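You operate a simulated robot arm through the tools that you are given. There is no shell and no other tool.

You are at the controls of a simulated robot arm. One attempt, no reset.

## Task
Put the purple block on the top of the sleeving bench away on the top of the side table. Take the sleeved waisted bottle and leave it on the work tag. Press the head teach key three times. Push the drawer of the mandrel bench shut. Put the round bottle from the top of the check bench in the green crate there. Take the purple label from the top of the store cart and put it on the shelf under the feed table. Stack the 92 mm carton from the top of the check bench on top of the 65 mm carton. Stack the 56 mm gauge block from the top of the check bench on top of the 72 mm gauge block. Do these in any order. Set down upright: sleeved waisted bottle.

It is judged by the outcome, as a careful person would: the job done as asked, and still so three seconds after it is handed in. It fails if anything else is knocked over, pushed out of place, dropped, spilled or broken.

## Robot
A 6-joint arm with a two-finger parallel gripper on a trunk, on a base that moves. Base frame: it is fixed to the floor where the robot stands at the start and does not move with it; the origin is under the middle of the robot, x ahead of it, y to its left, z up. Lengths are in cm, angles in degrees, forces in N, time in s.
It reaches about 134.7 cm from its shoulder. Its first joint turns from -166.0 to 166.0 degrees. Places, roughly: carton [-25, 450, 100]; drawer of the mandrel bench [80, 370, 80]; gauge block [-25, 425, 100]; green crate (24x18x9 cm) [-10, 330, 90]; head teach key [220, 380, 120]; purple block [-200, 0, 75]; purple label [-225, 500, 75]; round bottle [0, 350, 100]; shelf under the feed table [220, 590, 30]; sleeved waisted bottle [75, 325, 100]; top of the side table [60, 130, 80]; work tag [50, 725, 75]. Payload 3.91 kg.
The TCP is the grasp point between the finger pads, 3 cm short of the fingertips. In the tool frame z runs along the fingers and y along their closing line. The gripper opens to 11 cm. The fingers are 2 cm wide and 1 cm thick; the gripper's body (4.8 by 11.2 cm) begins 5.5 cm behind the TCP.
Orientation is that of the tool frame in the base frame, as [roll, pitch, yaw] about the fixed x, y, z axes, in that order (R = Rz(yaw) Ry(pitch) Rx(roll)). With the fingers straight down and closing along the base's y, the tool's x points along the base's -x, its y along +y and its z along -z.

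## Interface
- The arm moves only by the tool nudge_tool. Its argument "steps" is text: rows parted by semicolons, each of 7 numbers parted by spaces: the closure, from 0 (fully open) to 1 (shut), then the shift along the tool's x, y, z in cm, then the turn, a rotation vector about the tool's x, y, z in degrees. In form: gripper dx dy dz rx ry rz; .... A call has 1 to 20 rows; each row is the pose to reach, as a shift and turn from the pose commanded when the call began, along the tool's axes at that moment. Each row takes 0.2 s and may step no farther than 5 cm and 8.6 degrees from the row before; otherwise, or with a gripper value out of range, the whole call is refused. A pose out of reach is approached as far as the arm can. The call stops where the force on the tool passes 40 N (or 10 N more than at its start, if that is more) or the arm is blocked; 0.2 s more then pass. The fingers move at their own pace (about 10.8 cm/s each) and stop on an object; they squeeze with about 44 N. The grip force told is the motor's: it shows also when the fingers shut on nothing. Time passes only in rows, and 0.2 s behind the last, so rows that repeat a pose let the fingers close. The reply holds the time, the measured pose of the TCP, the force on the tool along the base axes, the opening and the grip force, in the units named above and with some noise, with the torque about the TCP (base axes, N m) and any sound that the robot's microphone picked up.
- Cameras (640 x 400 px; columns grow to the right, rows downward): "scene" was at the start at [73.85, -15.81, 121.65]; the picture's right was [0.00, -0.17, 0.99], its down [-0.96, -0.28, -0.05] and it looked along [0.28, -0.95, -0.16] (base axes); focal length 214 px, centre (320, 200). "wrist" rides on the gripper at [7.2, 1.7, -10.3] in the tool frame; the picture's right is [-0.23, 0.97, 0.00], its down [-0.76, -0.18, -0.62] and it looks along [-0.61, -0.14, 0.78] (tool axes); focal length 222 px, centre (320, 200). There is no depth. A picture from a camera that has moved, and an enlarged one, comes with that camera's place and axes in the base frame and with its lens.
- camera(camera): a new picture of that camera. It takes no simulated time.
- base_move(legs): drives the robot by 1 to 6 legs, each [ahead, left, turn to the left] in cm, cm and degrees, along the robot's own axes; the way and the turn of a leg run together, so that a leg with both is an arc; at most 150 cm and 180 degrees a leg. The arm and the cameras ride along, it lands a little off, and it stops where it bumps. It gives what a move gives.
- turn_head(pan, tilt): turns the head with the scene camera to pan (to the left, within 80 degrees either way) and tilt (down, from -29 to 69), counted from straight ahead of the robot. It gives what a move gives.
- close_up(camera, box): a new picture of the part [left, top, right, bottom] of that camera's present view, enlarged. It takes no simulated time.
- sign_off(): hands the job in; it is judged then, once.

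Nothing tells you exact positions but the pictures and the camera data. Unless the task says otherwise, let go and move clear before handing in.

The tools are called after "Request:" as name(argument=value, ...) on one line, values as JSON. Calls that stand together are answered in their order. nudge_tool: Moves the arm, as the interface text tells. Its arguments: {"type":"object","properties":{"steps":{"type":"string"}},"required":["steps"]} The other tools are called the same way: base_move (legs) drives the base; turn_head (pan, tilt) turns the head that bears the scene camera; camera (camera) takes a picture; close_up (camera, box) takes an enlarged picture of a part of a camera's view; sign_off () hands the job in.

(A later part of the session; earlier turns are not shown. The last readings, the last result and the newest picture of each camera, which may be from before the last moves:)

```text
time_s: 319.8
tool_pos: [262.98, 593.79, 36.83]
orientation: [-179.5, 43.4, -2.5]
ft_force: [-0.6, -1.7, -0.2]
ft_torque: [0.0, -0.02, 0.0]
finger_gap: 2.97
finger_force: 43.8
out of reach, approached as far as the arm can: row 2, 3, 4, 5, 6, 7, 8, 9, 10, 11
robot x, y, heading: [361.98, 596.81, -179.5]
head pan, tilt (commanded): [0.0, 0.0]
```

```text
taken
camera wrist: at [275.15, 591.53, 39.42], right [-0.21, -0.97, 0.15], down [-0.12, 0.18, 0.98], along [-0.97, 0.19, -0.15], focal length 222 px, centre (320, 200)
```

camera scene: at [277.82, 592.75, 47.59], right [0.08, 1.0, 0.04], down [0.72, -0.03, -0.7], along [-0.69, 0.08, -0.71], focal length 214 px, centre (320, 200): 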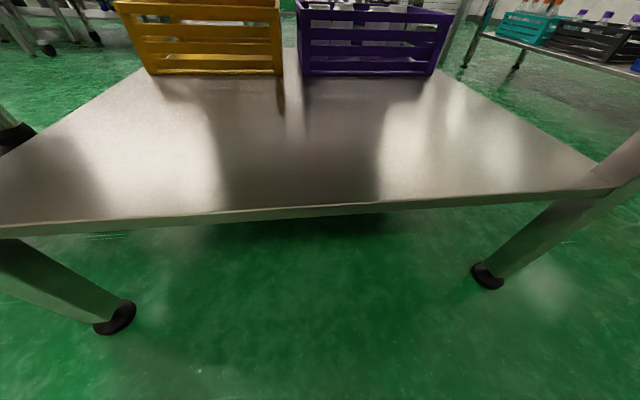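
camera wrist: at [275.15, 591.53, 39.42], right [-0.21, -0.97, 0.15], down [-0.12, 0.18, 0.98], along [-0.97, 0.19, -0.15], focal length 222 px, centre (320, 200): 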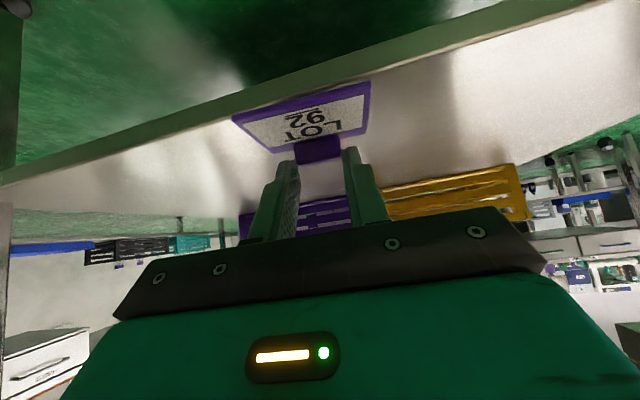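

Nearly level again. The shelf is at about z = 28.5 and the label's underside at about 33, so I'll drive forward 22 cm to bring it well inside.

Request:
base_move(legs=[[22, 0, 0]])

Request:
camera(camera="scene")

Request:
camera(camera="wrist")

```text
time_s: 321.4
tool_pos: [241.1, 593.87, 36.89]
orientation: [-179.4, 43.4, -2.6]
ft_force: [0.4, -0.1, 0.0]
ft_torque: [-0.03, 0.02, 0.03]
finger_gap: 3.0
finger_force: 44.4
robot x, y, heading: [340.02, 597.32, 180.0]
head pan, tilt (commanded): [0.0, 0.0]
```

```text
taken
camera scene: at [235.96, 594.16, 47.48], right [0.05, 1.0, 0.01], down [0.73, -0.03, -0.69], along [-0.69, 0.04, -0.73], focal length 214 px, centre (320, 200)
```

scene: 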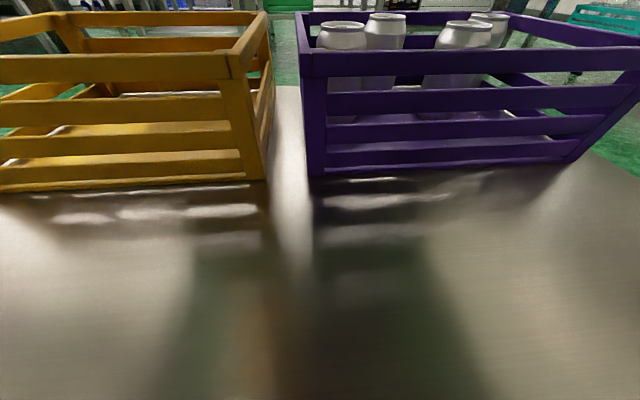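

```text
taken
camera wrist: at [253.3, 591.55, 39.41], right [-0.21, -0.97, 0.15], down [-0.12, 0.18, 0.98], along [-0.97, 0.19, -0.15], focal length 222 px, centre (320, 200)
```

wrist: 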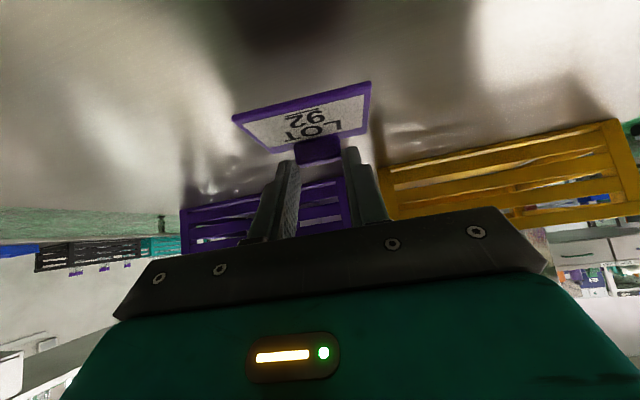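

Plenty of clear shelf all around. I'll lower slowly until the label touches the shelf.

Request:
nudge_tool(steps="1 0.35 0 0.36 0 0 0; 1 0.9 0 0.95 0 0 0; 1 1.5 0 1.6 0 0 0; 1 2.06 0 2.18 0 0 0; 1 2.3 0 2.4 0 0 0")

Request:
camera(camera="wrist")

```text
time_s: 322.7
tool_pos: [240.79, 593.73, 34.16]
orientation: [-179.0, 43.8, -2.5]
ft_force: [1.9, -0.8, 13.8]
ft_torque: [0.01, 0.27, 0.01]
finger_gap: 2.97
finger_force: 44.0
robot x, y, heading: [340.05, 597.25, 179.8]
head pan, tilt (commanded): [0.0, 0.0]
stopped in row 5: the force on the tool passed its limit at 40 N (the readings are from after the stop); the commanded pose is now the measured one
```

```text
taken
camera wrist: at [253.08, 591.48, 36.5], right [-0.22, -0.97, 0.14], down [-0.11, 0.17, 0.98], along [-0.97, 0.2, -0.14], focal length 222 px, centre (320, 200)
```

wrist: 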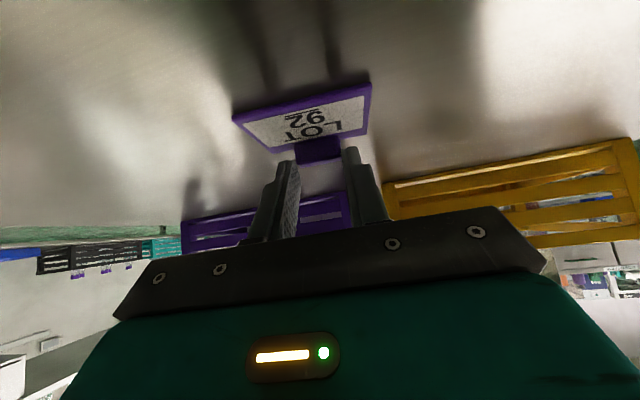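

The label is touching the shelf. I'll release it and withdraw along the tool axis.

Request:
nudge_tool(steps="0.9 -0.05 0 -0.05 0 0 0; 0.6 -0.05 0 -0.05 0 0 0; 0.5 -0.05 0 -0.05 0 0 0; 0.4 -0.05 0 -0.05 0 0 0")

Request:
nudge_tool(steps="0.4 0 0 -0.7 0 0 0; 0.4 0 0 -2 0 0 0; 0.4 0 0 -4 0 0 0; 0.4 0 0 -6 0 0 0; 0.4 0 0 -8 0 0 0")

Request:
turn_head(pan=0, tilt=30)

Request:
camera(camera="scene")

Request:
camera(camera="wrist")

```text
time_s: 323.7
tool_pos: [240.98, 593.73, 33.92]
orientation: [-179.0, 43.6, -2.5]
ft_force: [-0.9, 0.7, 0.3]
ft_torque: [0.01, 0.0, -0.01]
finger_gap: 6.62
finger_force: 0.1
robot x, y, heading: [340.0, 596.98, 180.0]
head pan, tilt (commanded): [0.0, 0.0]
```

```text
time_s: 324.9
tool_pos: [246.45, 593.4, 39.67]
orientation: [-179.1, 43.6, -2.5]
ft_force: [0.2, -0.1, 0.3]
ft_torque: [0.04, 0.02, 0.0]
finger_gap: 6.6
finger_force: 0.0
robot x, y, heading: [339.56, 596.93, 179.9]
head pan, tilt (commanded): [0.0, 0.0]
```

```text
time_s: 325.9
tool_pos: [246.51, 593.52, 39.63]
orientation: [-179.1, 43.5, -2.5]
ft_force: [-0.4, -0.9, 0.0]
ft_torque: [0.0, 0.0, 0.06]
finger_gap: 6.57
finger_force: 0.0
robot x, y, heading: [339.91, 597.21, 179.9]
head pan, tilt (commanded): [0.0, 30.0]
```

```text
taken
camera scene: at [244.87, 593.58, 46.98], right [0.06, 1.0, 0.01], down [0.97, -0.05, -0.24], along [-0.23, 0.03, -0.97], focal length 214 px, centre (320, 200)
```

scene: 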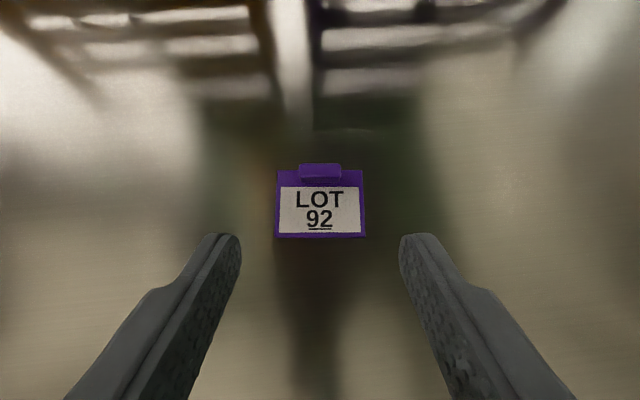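

```text
taken
camera wrist: at [258.7, 591.09, 42.21], right [-0.22, -0.96, 0.14], down [-0.11, 0.17, 0.98], along [-0.97, 0.2, -0.15], focal length 222 px, centre (320, 200)
```

wrist: 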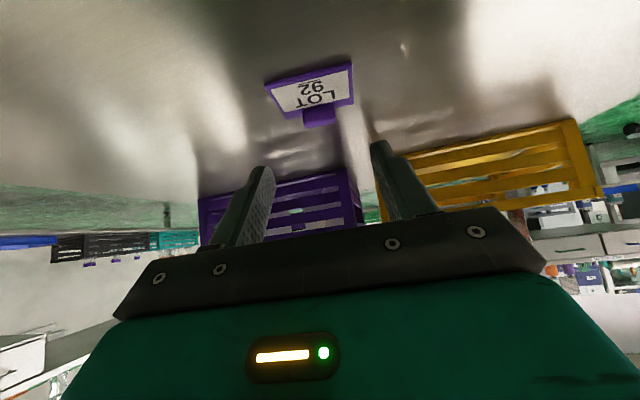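

The label lies flat on the shelf. I'll back straight out and then raise the arm.

Request:
base_move(legs=[[-34, 0, 0]])

Request:
nudge_tool(steps="0 -1.7 0 -3.2 0 0 0; 0 -3.4 0 -6.4 0 0 0; 0 -5.1 0 -9.7 0 0 0; 0 -6.8 0 -12.9 0 0 0; 0 -8.4 0 -16.1 0 0 0; 0 -10.1 0 -19.3 0 0 0; 0 -11.8 0 -22.6 0 0 0; 0 -13.5 0 -25.8 0 0 0; 0 -15.2 0 -29 0 0 0; 0 -16.9 0 -32.2 0 0 0; 0 -18.6 0 -35.5 0 0 0; 0 -20.3 0 -38.7 0 0 0; 0 -22 0 -41.9 0 0 0; 0 -23.7 0 -45.1 0 0 0; 0 -25.3 0 -48.4 0 0 0; 0 -27 0 -51.6 0 0 0; 0 -28.7 0 -54.8 0 0 0; 0 -30.4 0 -58 0 0 0; 0 -32.1 0 -61.3 0 0 0; 0 -33.8 0 -64.5 0 0 0")

Request:
turn_head(pan=0, tilt=-20)

Request:
camera(camera="scene")

```text
time_s: 328.1
tool_pos: [280.66, 593.57, 39.74]
orientation: [-179.0, 43.5, -2.5]
ft_force: [0.8, -0.1, 0.7]
ft_torque: [0.02, -0.01, 0.01]
finger_gap: 6.58
finger_force: 0.1
robot x, y, heading: [373.77, 597.01, 180.1]
head pan, tilt (commanded): [0.0, 30.0]
```

```text
time_s: 332.3
tool_pos: [300.43, 591.39, 109.6]
orientation: [-179.0, 43.4, -2.5]
ft_force: [-0.4, 0.2, -0.9]
ft_torque: [0.0, -0.03, 0.0]
finger_gap: 10.97
finger_force: 0.0
robot x, y, heading: [374.02, 597.08, 180.0]
head pan, tilt (commanded): [0.0, 30.0]
```

```text
time_s: 333.5
tool_pos: [300.47, 591.4, 109.76]
orientation: [-178.9, 43.6, -2.5]
ft_force: [-0.1, -0.4, 0.3]
ft_torque: [0.0, -0.01, -0.02]
finger_gap: 10.99
finger_force: 0.1
robot x, y, heading: [373.68, 597.07, 180.0]
head pan, tilt (commanded): [0.0, -20.0]
```

```text
taken
camera scene: at [294.26, 591.65, 123.29], right [0.06, 1.0, 0.01], down [0.45, -0.01, -0.9], along [-0.89, 0.06, -0.45], focal length 214 px, centre (320, 200)
```

scene: 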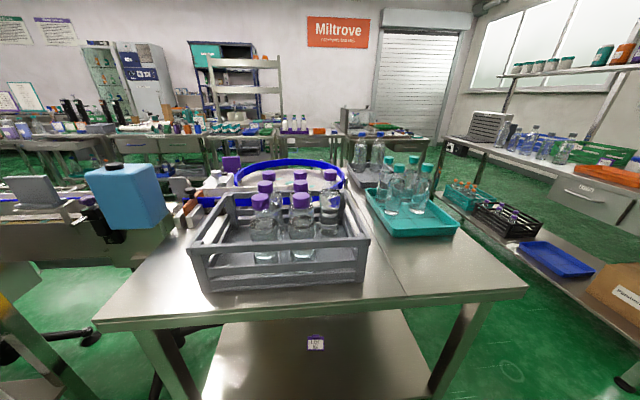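

The label is seen resting on the shelf. Next I'll go through the gap between the feed table and the shelf unit into the main aisle.

Request:
base_move(legs=[[0, -88, 0], [120, 0, 0]])

Request:
camera(camera="scene")

```text
time_s: 343.8
tool_pos: [179.99, 679.59, 109.76]
orientation: [-179.0, 43.6, -2.7]
ft_force: [0.5, 0.2, -0.3]
ft_torque: [0.01, -0.02, 0.03]
finger_gap: 11.01
finger_force: 0.1
robot x, y, heading: [253.44, 685.03, 179.9]
head pan, tilt (commanded): [0.0, -20.0]
```

```text
taken
camera scene: at [173.73, 679.82, 123.32], right [0.06, 1.0, 0.01], down [0.44, -0.01, -0.9], along [-0.89, 0.06, -0.44], focal length 214 px, centre (320, 200)
```

scene: 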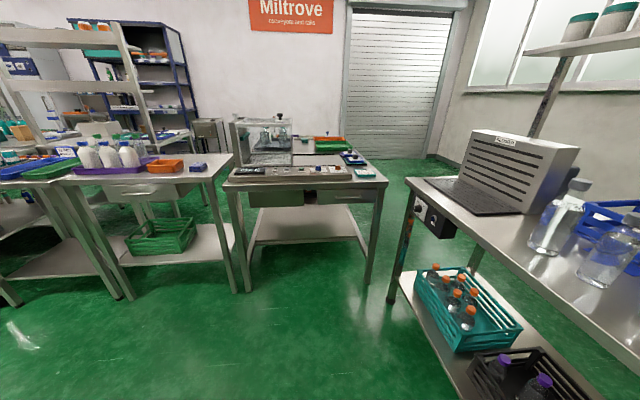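

Table 1's near end, with the tags on it, is ahead. I'll zoom in on it to find the work tag.

Request:
close_up(camera="scene", box=[215, 100, 405, 220])

```text
3.33 times, centred on (310, 160) of scene
camera zoom: at [173.73, 679.82, 123.32], right [0.06, 1.0, 0.01], down [0.44, -0.01, -0.9], along [-0.89, 0.06, -0.44], focal length 715 px, centre (353, 333)
```

zoom: 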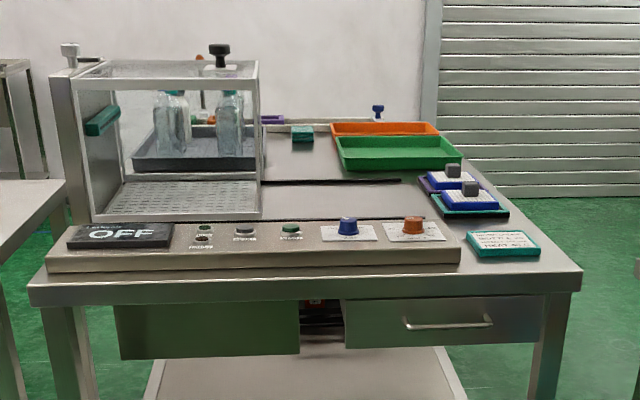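

Request:
close_up(camera="scene", box=[335, 140, 385, 180])

```text
10.00 times, centred on (360, 160) of scene
camera zoom: at [173.73, 679.82, 123.32], right [0.06, 1.0, 0.01], down [0.44, -0.01, -0.9], along [-0.89, 0.06, -0.44], focal length 2145 px, centre (-80, 600)
```

zoom: 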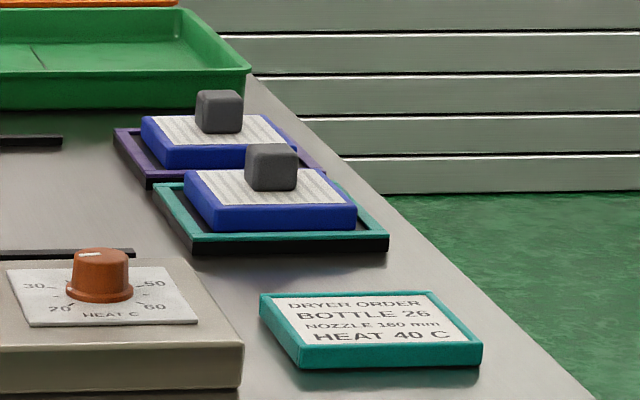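

The teal card "DRYER ORDER – BOTTLE 26" at about (50, 716) must be the work tag. Now I'll continue into the main aisle and turn to face -y toward the mandrel bench.

Request:
base_move(legs=[[110, 0, 0], [0, 0, 90]])

Request:
turn_head(pan=0, tilt=-20)

Request:
camera(camera="scene")

```text
time_s: 353.3
tool_pos: [148.64, 611.37, 109.69]
orientation: [-179.0, 43.7, 87.4]
ft_force: [-0.6, -0.2, -0.6]
ft_torque: [0.03, -0.02, -0.01]
finger_gap: 10.99
finger_force: 0.1
robot x, y, heading: [142.87, 684.76, -90.2]
head pan, tilt (commanded): [0.0, -20.0]
```

```text
time_s: 353.9
tool_pos: [148.71, 611.28, 109.7]
orientation: [-179.0, 43.6, 87.3]
ft_force: [0.5, -0.1, -0.2]
ft_torque: [-0.02, -0.02, -0.01]
finger_gap: 10.99
finger_force: 0.1
robot x, y, heading: [143.22, 684.63, -90.0]
head pan, tilt (commanded): [0.0, -20.0]
```

```text
taken
camera scene: at [148.59, 605.05, 123.32], right [-1.0, 0.06, 0.01], down [0.01, 0.44, -0.9], along [-0.06, -0.89, -0.44], focal length 214 px, centre (320, 200)
```

scene: 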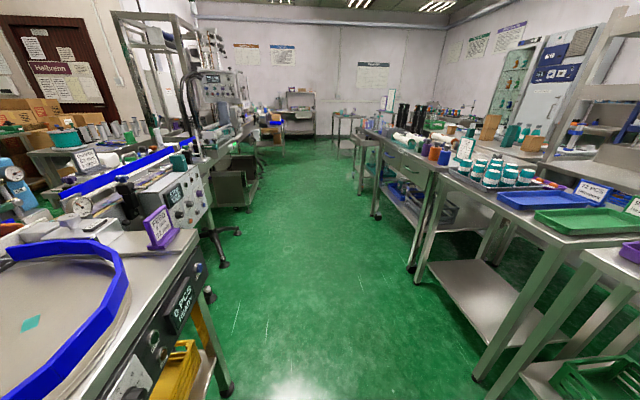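

The aisle is clear. I'll zoom in on the machine to the left and on the mandrel bench to the right.

Request:
close_up(camera="scene", box=[100, 10, 280, 140])

Request:
close_up(camera="scene", box=[330, 80, 520, 240])

```text
3.08 times, centred on (190, 75) of scene
camera zoom: at [148.59, 605.05, 123.32], right [-1.0, 0.06, 0.01], down [0.01, 0.44, -0.9], along [-0.06, -0.89, -0.44], focal length 660 px, centre (720, 585)
```

zoom: 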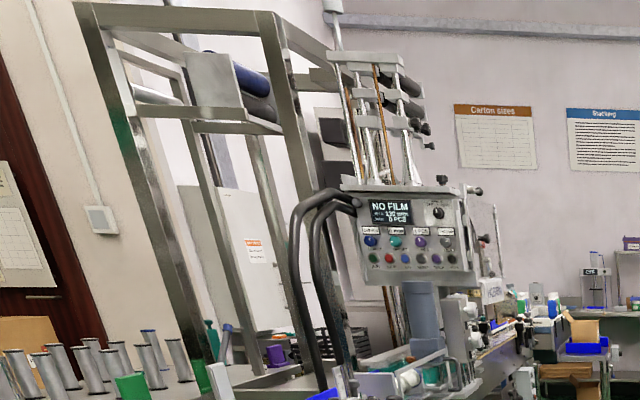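

```text
2.50 times, centred on (425, 160) of scene
camera zoom: at [148.59, 605.05, 123.32], right [-1.0, 0.06, 0.01], down [0.01, 0.44, -0.9], along [-0.06, -0.89, -0.44], focal length 536 px, centre (58, 300)
```

zoom: 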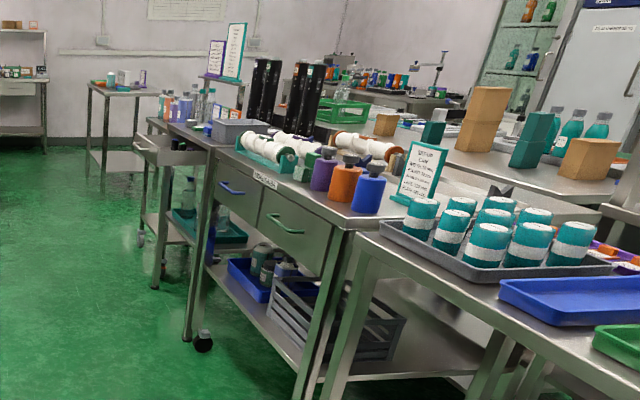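

The control panel "NO FILM" on the machine has the key field, and the open drawer is visible on the mandrel bench at about (85, 372). I'll drive nearer and inspect the panel.

Request:
base_move(legs=[[140, 0, 0]])

Request:
turn_head(pan=30, tilt=-29)

Request:
camera(camera="scene")

```text
time_s: 360.9
tool_pos: [149.83, 470.77, 109.69]
orientation: [-179.0, 43.6, 88.0]
ft_force: [-0.1, 0.5, 0.8]
ft_torque: [-0.01, -0.01, 0.02]
finger_gap: 11.01
finger_force: 0.1
robot x, y, heading: [143.4, 544.21, -89.6]
head pan, tilt (commanded): [0.0, -20.0]
```

```text
time_s: 361.9
tool_pos: [149.97, 470.9, 109.68]
orientation: [-179.0, 43.6, 88.1]
ft_force: [-0.8, -0.3, -0.3]
ft_torque: [0.01, 0.01, -0.01]
finger_gap: 11.01
finger_force: 0.2
robot x, y, heading: [143.65, 544.31, -89.7]
head pan, tilt (commanded): [30.0, -28.6]
```

```text
taken
camera scene: at [153.29, 464.81, 125.32], right [-0.89, -0.3, -0.35], down [0.24, 0.34, -0.91], along [0.39, -0.89, -0.23], focal length 214 px, centre (320, 200)
```

scene: 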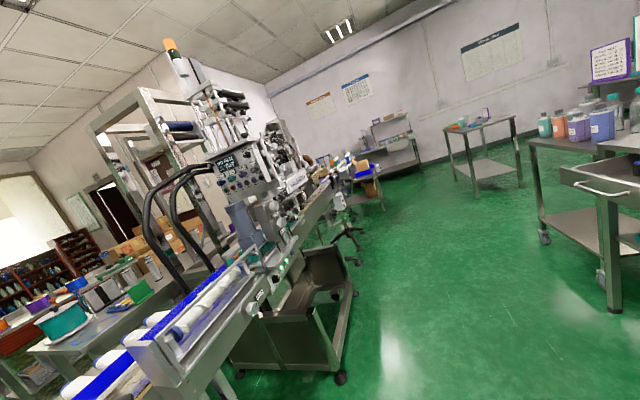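

Request:
close_up(camera="scene", box=[190, 130, 330, 240])

Request:
close_up(camera="scene", box=[205, 145, 275, 205])

```text
3.64 times, centred on (260, 185) of scene
camera zoom: at [153.29, 464.81, 125.32], right [-0.89, -0.3, -0.35], down [0.24, 0.34, -0.91], along [0.39, -0.89, -0.23], focal length 780 px, centre (538, 254)
```

zoom: 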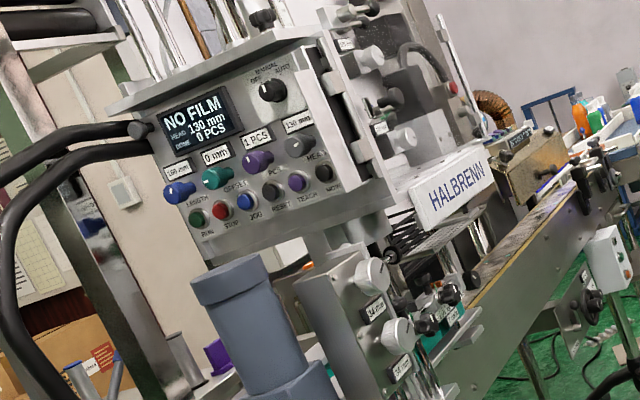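

```text
6.67 times, centred on (240, 175) of scene
camera zoom: at [153.29, 464.81, 125.32], right [-0.89, -0.3, -0.35], down [0.24, 0.34, -0.91], along [0.39, -0.89, -0.23], focal length 1430 px, centre (853, 367)
```

zoom: 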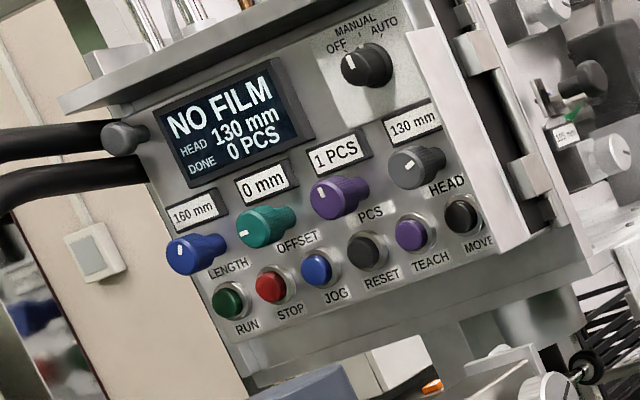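

The panel's keys read RUN, STOP, JOG, RESET, TEACH (purple), MOVE, with the HEAD knob above TEACH. TEACH is the one to press three times. I'll drive a bit closer for an accurate fix.

Request:
base_move(legs=[[50, 0, 0]])

Request:
turn_head(pan=60, tilt=-29)

Request:
camera(camera="scene")

```text
time_s: 364.8
tool_pos: [150.24, 421.12, 109.78]
orientation: [-179.0, 43.6, 87.8]
ft_force: [-0.4, 0.3, -0.3]
ft_torque: [-0.02, -0.01, 0.0]
finger_gap: 10.97
finger_force: 0.1
robot x, y, heading: [144.15, 494.84, -89.6]
head pan, tilt (commanded): [30.0, -28.6]
```

```text
time_s: 365.7
tool_pos: [150.32, 421.19, 109.72]
orientation: [-179.0, 43.6, 87.9]
ft_force: [-0.3, 0.1, 0.1]
ft_torque: [0.02, 0.02, -0.02]
finger_gap: 10.99
finger_force: 0.0
robot x, y, heading: [144.18, 494.82, -89.7]
head pan, tilt (commanded): [60.0, -28.6]
```

```text
taken
camera scene: at [156.18, 416.8, 127.07], right [-0.54, -0.57, -0.62], down [0.43, 0.45, -0.78], along [0.73, -0.69, 0.0], focal length 214 px, centre (320, 200)
```

scene: 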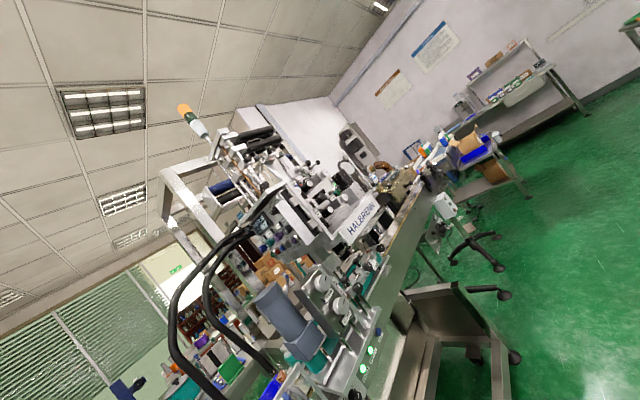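

The panel now shows at a steep angle. I'll zoom in there to work out which way it faces.

Request:
close_up(camera="scene", box=[230, 180, 340, 280])

```text
4.00 times, centred on (285, 230) of scene
camera zoom: at [156.18, 416.8, 127.07], right [-0.54, -0.57, -0.62], down [0.43, 0.45, -0.78], along [0.73, -0.69, 0.0], focal length 858 px, centre (460, 80)
```

zoom: 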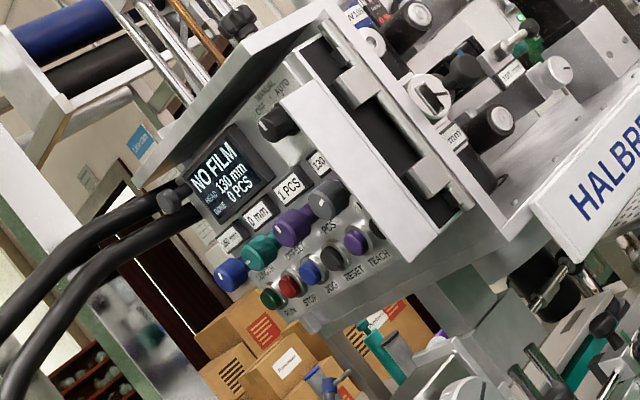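

Triangulating from the views, the TEACH key is at about (221.6, 376.8, 121.7) on a panel facing +y, with a low visor above and a motor below it at z ≈ 114. I'll tuck the arm to the left at z = 130 with a 60° tilt and closed fingers, then drive forward.

Request:
nudge_tool(steps="1 0.46 2.7 -2.8 0 -1.4 0; 1 0.92 5.4 -5.5 0 -2.8 0; 1 1.4 8.2 -8.3 0 -4.2 0; 1 1.85 10.9 -11.1 -0.3 -5.5 0; 1 2.3 13.6 -13.9 -0.5 -6.9 0; 1 2.8 16.4 -16.6 -0.7 -8.2 0; 1 3.2 19.1 -19.4 -1 -9.6 0; 1 3.7 21.8 -22.2 -1 -11 0; 1 4.15 24.5 -25 -1 -12.4 0; 1 4.6 27.2 -27.7 -1 -13.7 0; 1 5.1 30 -30.5 -1 -15.1 0; 1 5.54 32.7 -33.3 -1 -16.4 0")

Request:
base_move(legs=[[52, 0, 0]])

Request:
turn_head(pan=30, tilt=-20)

Request:
camera(camera="scene")

```text
time_s: 368.3
tool_pos: [184.76, 446.56, 129.42]
orientation: [-179.8, 60.1, 88.2]
ft_force: [-0.7, 0.7, -0.6]
ft_torque: [0.04, -0.02, 0.03]
finger_gap: 0.01
finger_force: 37.6
robot x, y, heading: [143.9, 494.32, -89.8]
head pan, tilt (commanded): [60.0, -28.6]
```

```text
time_s: 371.4
tool_pos: [184.81, 393.82, 129.49]
orientation: [-179.8, 60.1, 88.0]
ft_force: [0.2, 0.9, 0.6]
ft_torque: [0.0, 0.03, 0.03]
finger_gap: 0.0
finger_force: 37.5
robot x, y, heading: [144.36, 441.79, -89.8]
head pan, tilt (commanded): [60.0, -28.6]
```

```text
time_s: 372.3
tool_pos: [184.8, 393.66, 129.42]
orientation: [-179.9, 60.0, 87.9]
ft_force: [-0.6, 0.7, 0.6]
ft_torque: [0.0, 0.01, -0.02]
finger_gap: 0.0
finger_force: 37.4
robot x, y, heading: [144.34, 442.09, -89.6]
head pan, tilt (commanded): [30.0, -20.0]
```

```text
taken
camera scene: at [188.72, 392.29, 144.9], right [-0.88, -0.4, -0.25], down [0.18, 0.21, -0.96], along [0.44, -0.89, -0.11], focal length 214 px, centre (320, 200)
```

scene: 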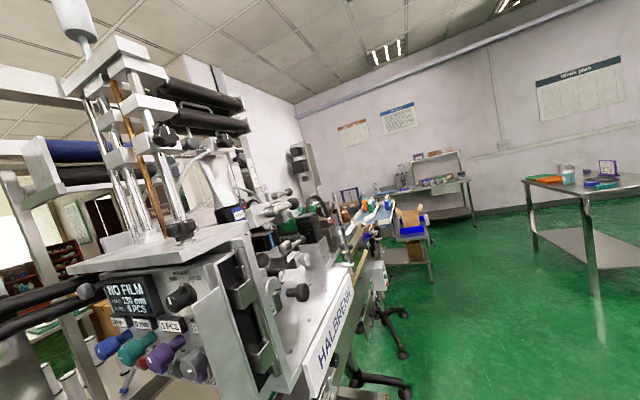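

Closer to the panel now. I'll aim the head lower and more left to see the keys.

Request:
turn_head(pan=50, tilt=10)

Request:
camera(camera="scene")

```text
time_s: 373.3
tool_pos: [184.8, 393.64, 129.49]
orientation: [-179.8, 60.1, 88.0]
ft_force: [0.4, 0.0, -0.2]
ft_torque: [-0.03, -0.03, 0.0]
finger_gap: 0.02
finger_force: 37.8
robot x, y, heading: [144.42, 441.77, -89.7]
head pan, tilt (commanded): [50.0, 10.0]
```

```text
taken
camera scene: at [192.12, 394.94, 141.27], right [-0.67, -0.64, -0.38], down [-0.11, 0.59, -0.8], along [0.74, -0.49, -0.47], focal length 214 px, centre (320, 200)
```

scene: 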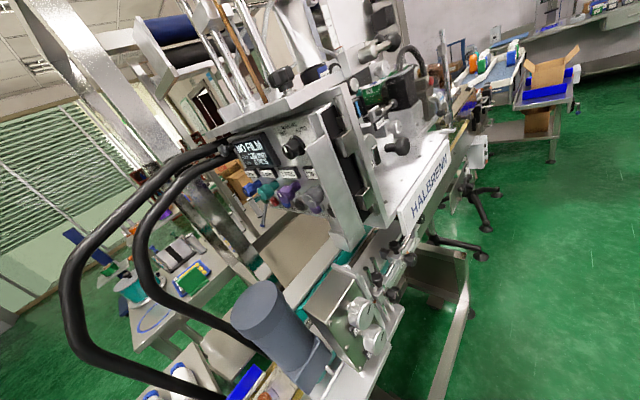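

I can see the motor below (top z ≈ 114.5) and the hoses well off to the left. I'll move sideways to x = 221.6 at the safe height and look.

Request:
nudge_tool(steps="1 0.2 3.7 -0.3 0 0 0; 1 0.4 7.4 -0.6 0 0 0; 1 0.5 11 -0.9 0 0 0; 1 0.7 14.7 -1.2 0 0 0; 1 0.9 18.4 -1.5 0 0 0; 1 1.1 22 -1.9 0 0 0; 1 1.3 25.7 -2.2 0 0 0; 1 1.5 29.4 -2.5 0 0 0; 1 1.7 33 -2.8 0 0 0; 1 1.8 36.7 -3.1 0 0 0")

Request:
turn_head(pan=0, tilt=25)

Request:
camera(camera="scene")

Request:
camera(camera="wrist")

```text
time_s: 375.5
tool_pos: [221.57, 395.95, 129.51]
orientation: [-179.9, 60.0, 88.0]
ft_force: [-1.2, 0.7, 2.3]
ft_torque: [0.07, -0.07, 0.06]
finger_gap: 0.0
finger_force: 37.7
robot x, y, heading: [144.15, 441.86, -89.8]
head pan, tilt (commanded): [50.0, 10.0]
```

```text
time_s: 376.7
tool_pos: [221.64, 395.94, 129.4]
orientation: [-179.8, 60.0, 88.1]
ft_force: [-0.4, 0.2, 0.4]
ft_torque: [0.01, -0.01, -0.03]
finger_gap: 0.01
finger_force: 37.4
robot x, y, heading: [144.26, 442.16, -89.5]
head pan, tilt (commanded): [0.0, 25.0]
```

```text
taken
camera scene: at [221.77, 395.85, 137.43], right [-1.0, 0.04, 0.0], down [0.03, 0.82, -0.57], along [-0.02, -0.57, -0.82], focal length 214 px, centre (320, 200)
```

scene: 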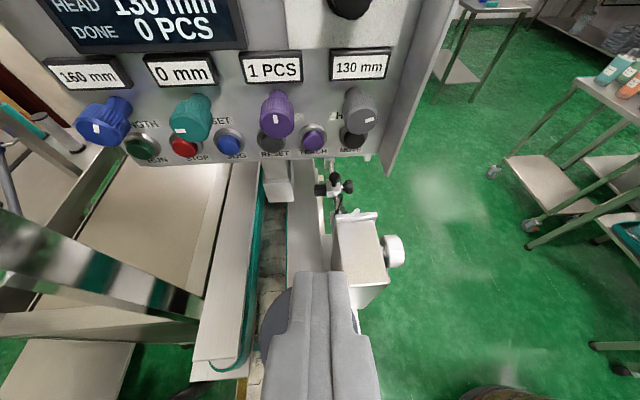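

```text
taken
camera wrist: at [223.74, 408.48, 128.28], right [0.97, -0.15, 0.19], down [-0.17, 0.17, 0.97], along [-0.18, -0.97, 0.14], focal length 222 px, centre (320, 200)
```

wrist: 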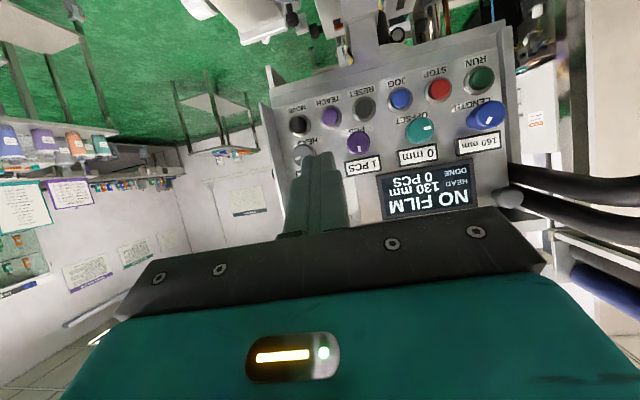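

Both cameras see the key row well. I'll zoom in to locate TEACH precisely.

Request:
close_up(camera="scene", box=[230, 70, 400, 180])

Request:
close_up(camera="wrist", box=[260, 70, 420, 170])

```text
3.64 times, centred on (315, 125) of scene
camera zoom: at [221.77, 395.85, 137.43], right [-1.0, 0.04, 0.0], down [0.03, 0.82, -0.57], along [-0.02, -0.57, -0.82], focal length 780 px, centre (338, 473)
```

zoom: 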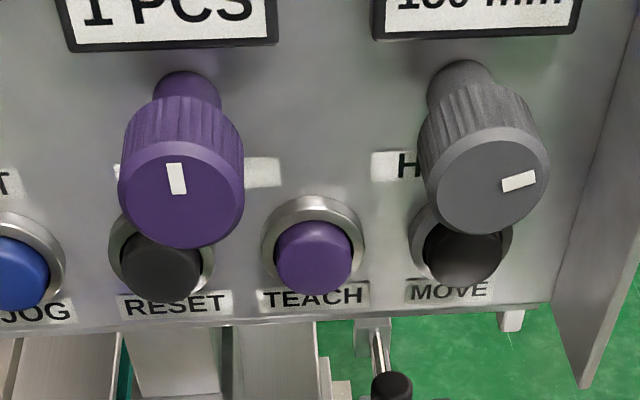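

```text
4.00 times, centred on (340, 120) of wrist
camera zoom: at [223.74, 408.48, 128.28], right [0.97, -0.15, 0.19], down [-0.17, 0.17, 0.97], along [-0.18, -0.97, 0.14], focal length 888 px, centre (240, 520)
```

zoom: 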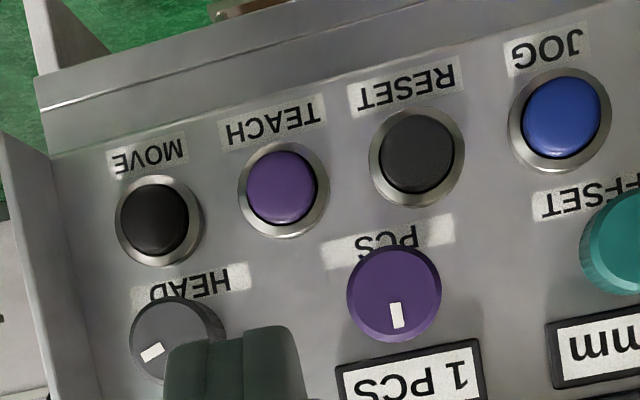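

TEACH is pinned down at (221.75, 377.0, 121.8), neatly between the PCS and HEAD knobs. I'll bring the closed fingertips to about 4 cm in front of it.

Request:
nudge_tool(steps="1 0.8 0.1 2.2 0 0 0; 1 1.53 0.2 4.35 0 0 0; 1 2.3 0.3 6.5 0 0 0; 1 3.06 0.4 8.7 0 0 0; 1 2.3 0.45 10 0 0 0; 1 1.56 0.5 11.29 0 0 0; 1 0.8 0.53 12.5 0 0 0; 1 0.11 0.57 13.8 0 0 0")

Request:
turn_head(pan=0, tilt=40)

Request:
camera(camera="scene")

Request:
camera(camera="wrist")

```text
time_s: 378.5
tool_pos: [221.86, 384.13, 122.43]
orientation: [-179.8, 60.0, 88.1]
ft_force: [-0.5, 0.2, 0.4]
ft_torque: [0.01, 0.04, -0.01]
finger_gap: 0.02
finger_force: 37.5
robot x, y, heading: [144.34, 442.14, -89.6]
head pan, tilt (commanded): [0.0, 25.0]
```

```text
time_s: 379.2
tool_pos: [221.83, 384.12, 122.29]
orientation: [-179.8, 60.0, 88.1]
ft_force: [0.0, -0.4, 0.2]
ft_torque: [0.0, 0.0, 0.02]
finger_gap: 0.0
finger_force: 37.6
robot x, y, heading: [144.46, 441.95, -89.6]
head pan, tilt (commanded): [0.0, 40.0]
```

```text
taken
camera scene: at [221.95, 385.78, 128.79], right [-1.0, 0.04, 0.0], down [0.03, 0.94, -0.34], along [-0.01, -0.34, -0.94], focal length 214 px, centre (320, 200)
```

scene: 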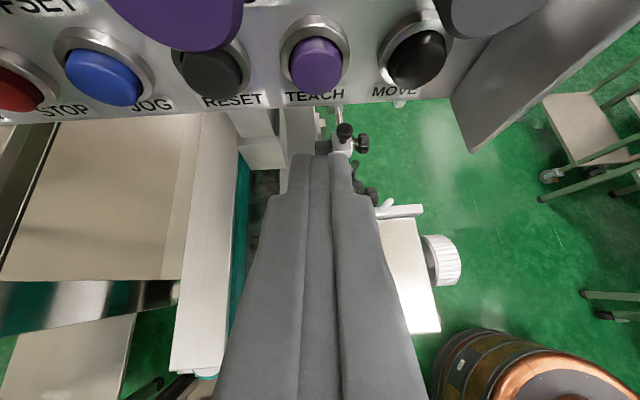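

```text
taken
camera wrist: at [223.87, 396.63, 121.3], right [0.97, -0.15, 0.19], down [-0.17, 0.17, 0.97], along [-0.18, -0.97, 0.13], focal length 222 px, centre (320, 200)
```

wrist: 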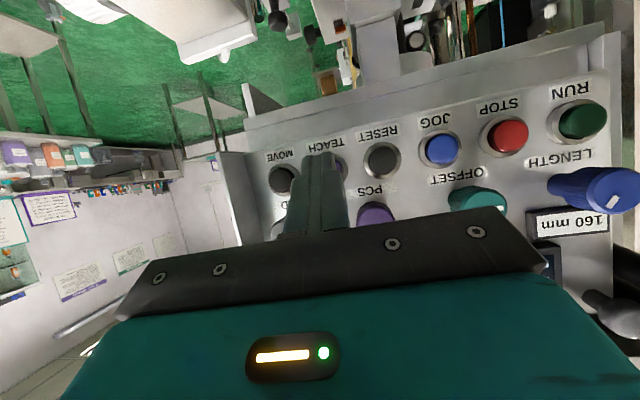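

The fingertips are lined up with the TEACH key. I'll advance in small steps and watch for contact and a click sound.

Request:
nudge_tool(steps="1 -0.5 0 0.87 0 0 0; 1 -1 0 1.73 0 0 0; 1 -1.5 0 2.6 0 0 0; 1 -1.75 0 3.03 0 0 0")

Request:
nudge_tool(steps="1 -0.1 0 0.17 0 0 0; 1 -0.2 0 0.35 0 0 0")

```text
time_s: 380.2
tool_pos: [221.73, 380.64, 122.42]
orientation: [-179.8, 60.0, 88.1]
ft_force: [0.2, 0.9, -0.8]
ft_torque: [0.02, -0.04, -0.01]
finger_gap: 0.04
finger_force: 38.0
robot x, y, heading: [144.55, 441.88, -89.5]
head pan, tilt (commanded): [0.0, 40.0]
```

```text
time_s: 380.8
tool_pos: [221.67, 380.14, 122.41]
orientation: [-179.8, 60.0, 88.1]
ft_force: [-0.5, 1.8, -1.3]
ft_torque: [0.03, -0.01, 0.03]
finger_gap: 0.0
finger_force: 37.9
robot x, y, heading: [144.32, 441.75, -89.5]
head pan, tilt (commanded): [0.0, 40.0]
heard: click
```

A click was heard: first press done. I'll back off about 1.2 cm to let the key return.

Request:
nudge_tool(steps="1 0.3 0 -0.52 0 0 0; 1 0.6 0 -1.04 0 0 0; 1 0.6 0 -1.04 0 0 0")

Request:
camera(camera="scene")

```text
time_s: 381.6
tool_pos: [221.69, 381.31, 122.39]
orientation: [-179.9, 60.0, 88.1]
ft_force: [0.3, 0.0, -0.5]
ft_torque: [0.03, 0.02, -0.05]
finger_gap: 0.01
finger_force: 37.6
robot x, y, heading: [144.3, 441.99, -89.8]
head pan, tilt (commanded): [0.0, 40.0]
```

```text
taken
camera scene: at [221.84, 383.01, 128.79], right [-1.0, 0.04, 0.0], down [0.03, 0.94, -0.34], along [-0.01, -0.34, -0.94], focal length 214 px, centre (320, 200)
```

scene: 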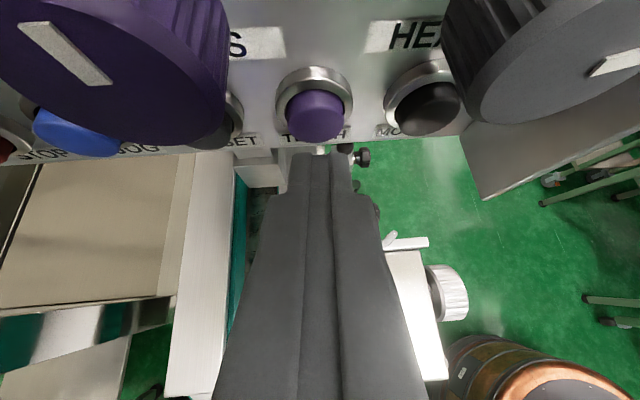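

The key has returned. Now the second press.

Request:
nudge_tool(steps="1 -0.3 0 0.52 0 0 0; 1 -0.6 0 1.04 0 0 0")

Request:
nudge_tool(steps="1 0.3 0 -0.52 0 0 0; 1 0.6 0 -1.04 0 0 0; 1 0.6 0 -1.04 0 0 0")

```text
time_s: 382.2
tool_pos: [221.6, 380.21, 122.37]
orientation: [-179.8, 60.0, 88.0]
ft_force: [-0.3, 1.7, -0.9]
ft_torque: [0.05, 0.02, -0.02]
finger_gap: 0.0
finger_force: 38.0
robot x, y, heading: [144.17, 442.04, -89.8]
head pan, tilt (commanded): [0.0, 40.0]
heard: click
```

```text
time_s: 383.0
tool_pos: [221.73, 381.33, 122.4]
orientation: [-179.8, 60.0, 88.1]
ft_force: [-0.4, -0.6, -0.7]
ft_torque: [-0.01, 0.01, -0.03]
finger_gap: 0.0
finger_force: 38.2
robot x, y, heading: [144.47, 442.1, -89.6]
head pan, tilt (commanded): [0.0, 40.0]
```

Second click heard and the key released. Now the third press, then I'll withdraw.

Request:
nudge_tool(steps="1 -0.3 0 0.52 0 0 0; 1 -0.6 0 1.04 0 0 0")

Request:
nudge_tool(steps="1 0.3 0 -0.52 0 0 0; 1 0.6 0 -1.04 0 0 0; 1 1.5 0 -2.6 0 0 0; 1 2.5 0 -4.33 0 0 0; 1 4 0 -6.93 0 0 0; 1 5 0 -8.66 0 0 0")

Request:
camera(camera="scene")

```text
time_s: 383.6
tool_pos: [221.7, 380.23, 122.4]
orientation: [-179.9, 59.9, 88.1]
ft_force: [-0.3, 2.3, -0.6]
ft_torque: [0.05, 0.0, 0.03]
finger_gap: 0.0
finger_force: 37.3
robot x, y, heading: [144.34, 441.78, -89.6]
head pan, tilt (commanded): [0.0, 40.0]
heard: click
```

```text
time_s: 385.0
tool_pos: [222.02, 390.02, 122.31]
orientation: [-179.7, 60.0, 88.0]
ft_force: [0.9, 0.5, -0.4]
ft_torque: [0.06, -0.01, 0.0]
finger_gap: 0.0
finger_force: 37.2
robot x, y, heading: [144.35, 442.55, -89.8]
head pan, tilt (commanded): [0.0, 40.0]
```

```text
taken
camera scene: at [222.18, 391.75, 128.75], right [-1.0, 0.04, 0.0], down [0.04, 0.94, -0.34], along [-0.01, -0.34, -0.94], focal length 214 px, centre (320, 200)
```

scene: 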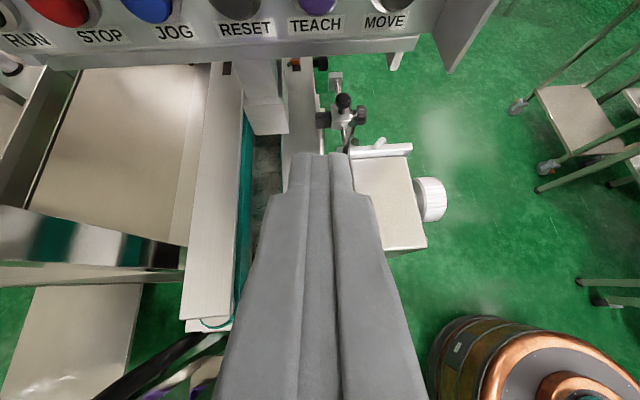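

Three clicks were heard and the keys look normal. I'll back the arm out the way it came and bring it to the front of the robot.

Request:
nudge_tool(steps="1 -1.5 0 -4.35 0 0 0; 1 -3.06 0 -8.7 0 0 0; 1 -3.06 -4 -8.7 0 0 0; 1 -3.06 -8.5 -8.7 0 0 0; 1 -3.06 -13 -8.7 0 0 0; 1 -3.06 -17.5 -8.7 0 0 0; 1 -3.06 -22 -8.7 0 0 0; 1 -3.06 -26.5 -8.7 0 0 0; 1 -3.06 -31 -8.7 0 0 0; 1 -3.06 -35.5 -8.7 0 0 0; 1 -3.06 -40 -8.7 0 0 0; 1 -3.06 -44.5 -8.7 0 0 0; 1 -3.06 -49 -8.7 0 0 0; 1 -3.06 -53.5 -8.7 0 0 0; 1 -3.06 -58 -8.7 0 0 0; 1 -3.06 -62.5 -8.7 0 0 0; 1 -3.06 -67 -8.7 0 0 0; 1 -3.06 -70 -8.7 0 0 0")

Request:
turn_head(pan=-60, tilt=10)

Request:
camera(camera="scene")

```text
time_s: 388.8
tool_pos: [152.35, 398.73, 129.38]
orientation: [-179.7, 60.0, 88.1]
ft_force: [0.3, -0.9, -1.1]
ft_torque: [0.04, 0.02, 0.01]
finger_gap: 0.0
finger_force: 37.2
robot x, y, heading: [144.61, 441.9, -89.7]
head pan, tilt (commanded): [0.0, 40.0]
```

```text
time_s: 390.1
tool_pos: [152.31, 398.68, 129.44]
orientation: [-179.8, 60.1, 88.0]
ft_force: [-0.3, 0.2, 0.2]
ft_torque: [-0.01, -0.04, 0.03]
finger_gap: 0.02
finger_force: 37.6
robot x, y, heading: [144.38, 441.86, -89.7]
head pan, tilt (commanded): [-60.0, 10.0]
```

```text
taken
camera scene: at [144.52, 401.63, 141.92], right [-0.47, 0.77, 0.43], down [0.17, 0.56, -0.81], along [-0.87, -0.31, -0.4], focal length 214 px, centre (320, 200)
```

scene: 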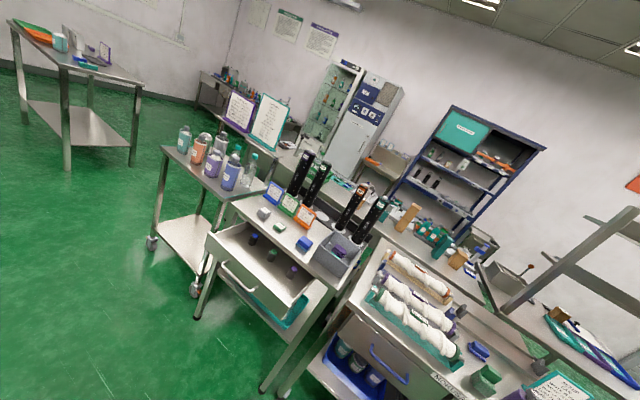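

The drawer stands open toward the aisle with small parts in it, and a cart with sleeved bottles is just beyond. I'll turn to face the bench and line up with the drawer.

Request:
base_move(legs=[[0, 0, -90], [-14, 68, 0]])

Request:
turn_head(pan=0, tilt=15)

Request:
camera(camera="scene")

```text
time_s: 397.8
tool_pos: [115.83, 365.5, 129.45]
orientation: [-179.8, 60.0, -1.7]
ft_force: [-1.3, 0.1, 0.2]
ft_torque: [-0.03, 0.03, -0.03]
finger_gap: 0.0
finger_force: 38.0
robot x, y, heading: [158.96, 373.53, -179.3]
head pan, tilt (commanded): [-60.0, 10.0]
```

```text
time_s: 399.1
tool_pos: [115.85, 365.6, 129.37]
orientation: [-179.8, 60.0, -1.7]
ft_force: [-0.3, -0.7, -0.1]
ft_torque: [-0.02, 0.04, 0.0]
finger_gap: 0.0
finger_force: 37.5
robot x, y, heading: [159.18, 374.02, -179.9]
head pan, tilt (commanded): [0.0, 15.0]
```

```text
taken
camera scene: at [114.84, 365.75, 138.87], right [0.03, 1.0, 0.0], down [0.71, -0.02, -0.71], along [-0.71, 0.03, -0.71], focal length 214 px, centre (320, 200)
```

scene: 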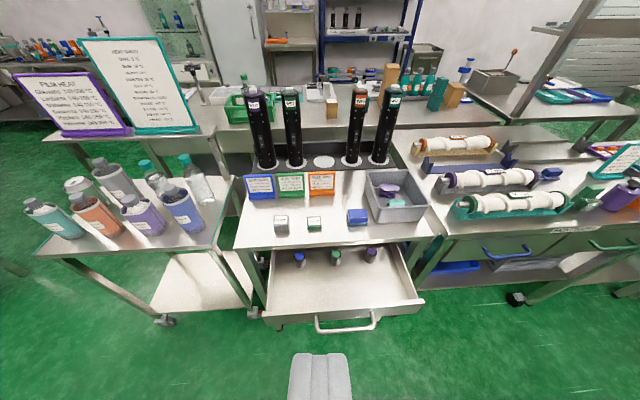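

A great view: the open drawer with its handle, and the bottle cart on the left. I'll zoom on each.

Request:
close_up(camera="scene", box=[220, 230, 450, 360])

Request:
close_up(camera="scene", box=[10, 140, 230, 260])

```text
2.78 times, centred on (335, 295) of scene
camera zoom: at [114.84, 365.75, 138.87], right [0.03, 1.0, 0.0], down [0.71, -0.02, -0.71], along [-0.71, 0.03, -0.71], focal length 597 px, centre (278, -64)
```

zoom: 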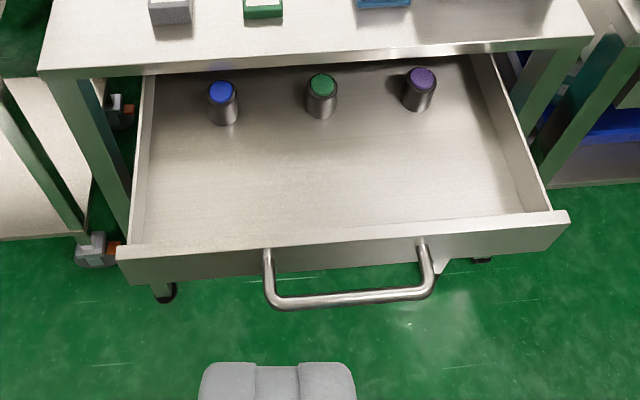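

```text
2.91 times, centred on (120, 200) of scene
camera zoom: at [114.84, 365.75, 138.87], right [0.03, 1.0, 0.0], down [0.71, -0.02, -0.71], along [-0.71, 0.03, -0.71], focal length 624 px, centre (902, 200)
```

zoom: 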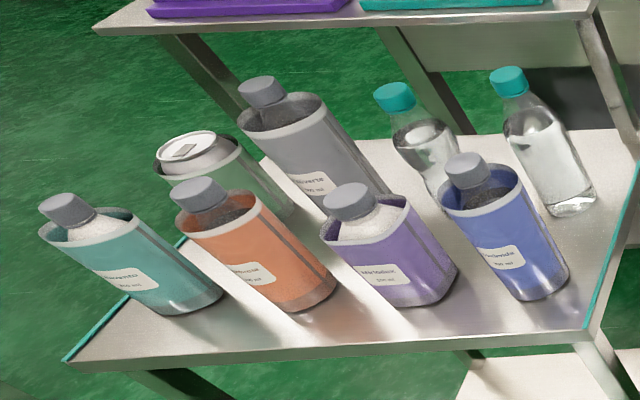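

I'll deal with the drawer first: its front is at x ≈ 95 and the handle bar near (99.6, 373.4, 76). I'll back the base off a little and lower the closed fingers in front of the handle.

Request:
base_move(legs=[[-12, 0, 0]])

Request:
nudge_tool(steps="1 2.9 -0.6 2.5 0 -1 0; 1 5.8 -1.1 5 0 -2 0; 1 8.7 -1.7 7.4 0 -3 0; 1 11.6 -2.2 9.9 0 -4 0; 1 14.5 -2.8 12.4 0 -5 0; 1 17.4 -3.4 14.9 0 -6 0; 1 20.3 -3.9 17.4 0 -7 0; 1 23.2 -4.5 19.8 0 -8 0; 1 26.1 -5 22.3 0 -9 0; 1 29 -5.6 24.8 0 -10 0; 1 31.9 -6.2 27.3 0 -11 0; 1 34.8 -6.7 29.7 0 -12.5 0; 1 37.7 -7.3 32.2 0 -14 0; 1 39 -7.8 33.3 0 -15 0")

Request:
turn_head(pan=0, tilt=30)

Request:
camera(camera="scene")

Request:
camera(camera="wrist")

```text
time_s: 400.3
tool_pos: [127.85, 365.69, 129.5]
orientation: [-179.8, 60.0, -1.7]
ft_force: [-0.7, 0.0, -0.4]
ft_torque: [0.03, 0.01, 0.02]
finger_gap: 0.0
finger_force: 37.9
robot x, y, heading: [170.61, 373.71, -179.4]
head pan, tilt (commanded): [0.0, 15.0]
```

```text
time_s: 403.3
tool_pos: [112.04, 371.47, 83.66]
orientation: [-179.1, 74.9, -1.5]
ft_force: [0.3, -0.4, 0.6]
ft_torque: [-0.02, -0.06, 0.02]
finger_gap: 0.0
finger_force: 37.7
out of reach, approached as far as the arm can: row 11, 12, 13, 14
robot x, y, heading: [170.93, 373.56, -179.5]
head pan, tilt (commanded): [0.0, 15.0]
```

```text
time_s: 404.1
tool_pos: [112.04, 371.53, 83.62]
orientation: [-179.1, 74.9, -1.5]
ft_force: [0.4, 0.9, -0.9]
ft_torque: [0.0, 0.01, -0.04]
finger_gap: 0.0
finger_force: 37.6
robot x, y, heading: [171.2, 373.91, -179.3]
head pan, tilt (commanded): [0.0, 30.0]
```

```text
taken
camera scene: at [114.32, 371.52, 90.84], right [0.04, 1.0, 0.0], down [0.71, -0.03, -0.71], along [-0.71, 0.03, -0.71], focal length 214 px, centre (320, 200)
```

scene: 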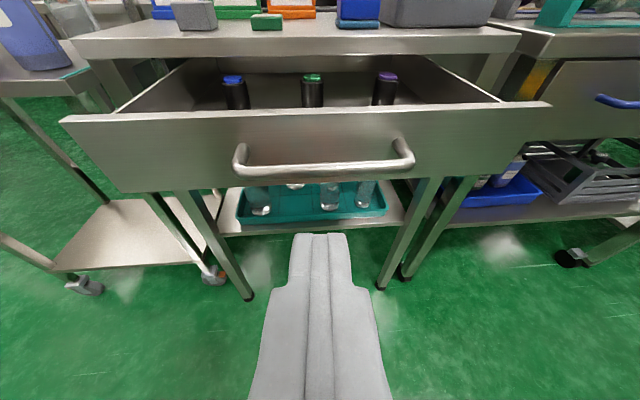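

```text
taken
camera wrist: at [123.73, 369.39, 79.43], right [-0.1, -0.97, 0.22], down [0.41, 0.16, 0.9], along [-0.91, 0.18, 0.38], focal length 222 px, centre (320, 200)
```

wrist: 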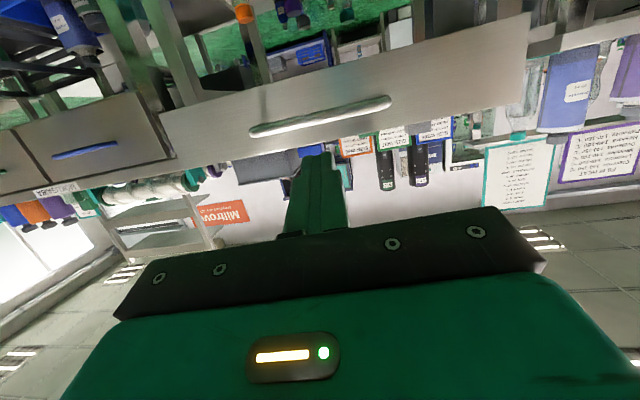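

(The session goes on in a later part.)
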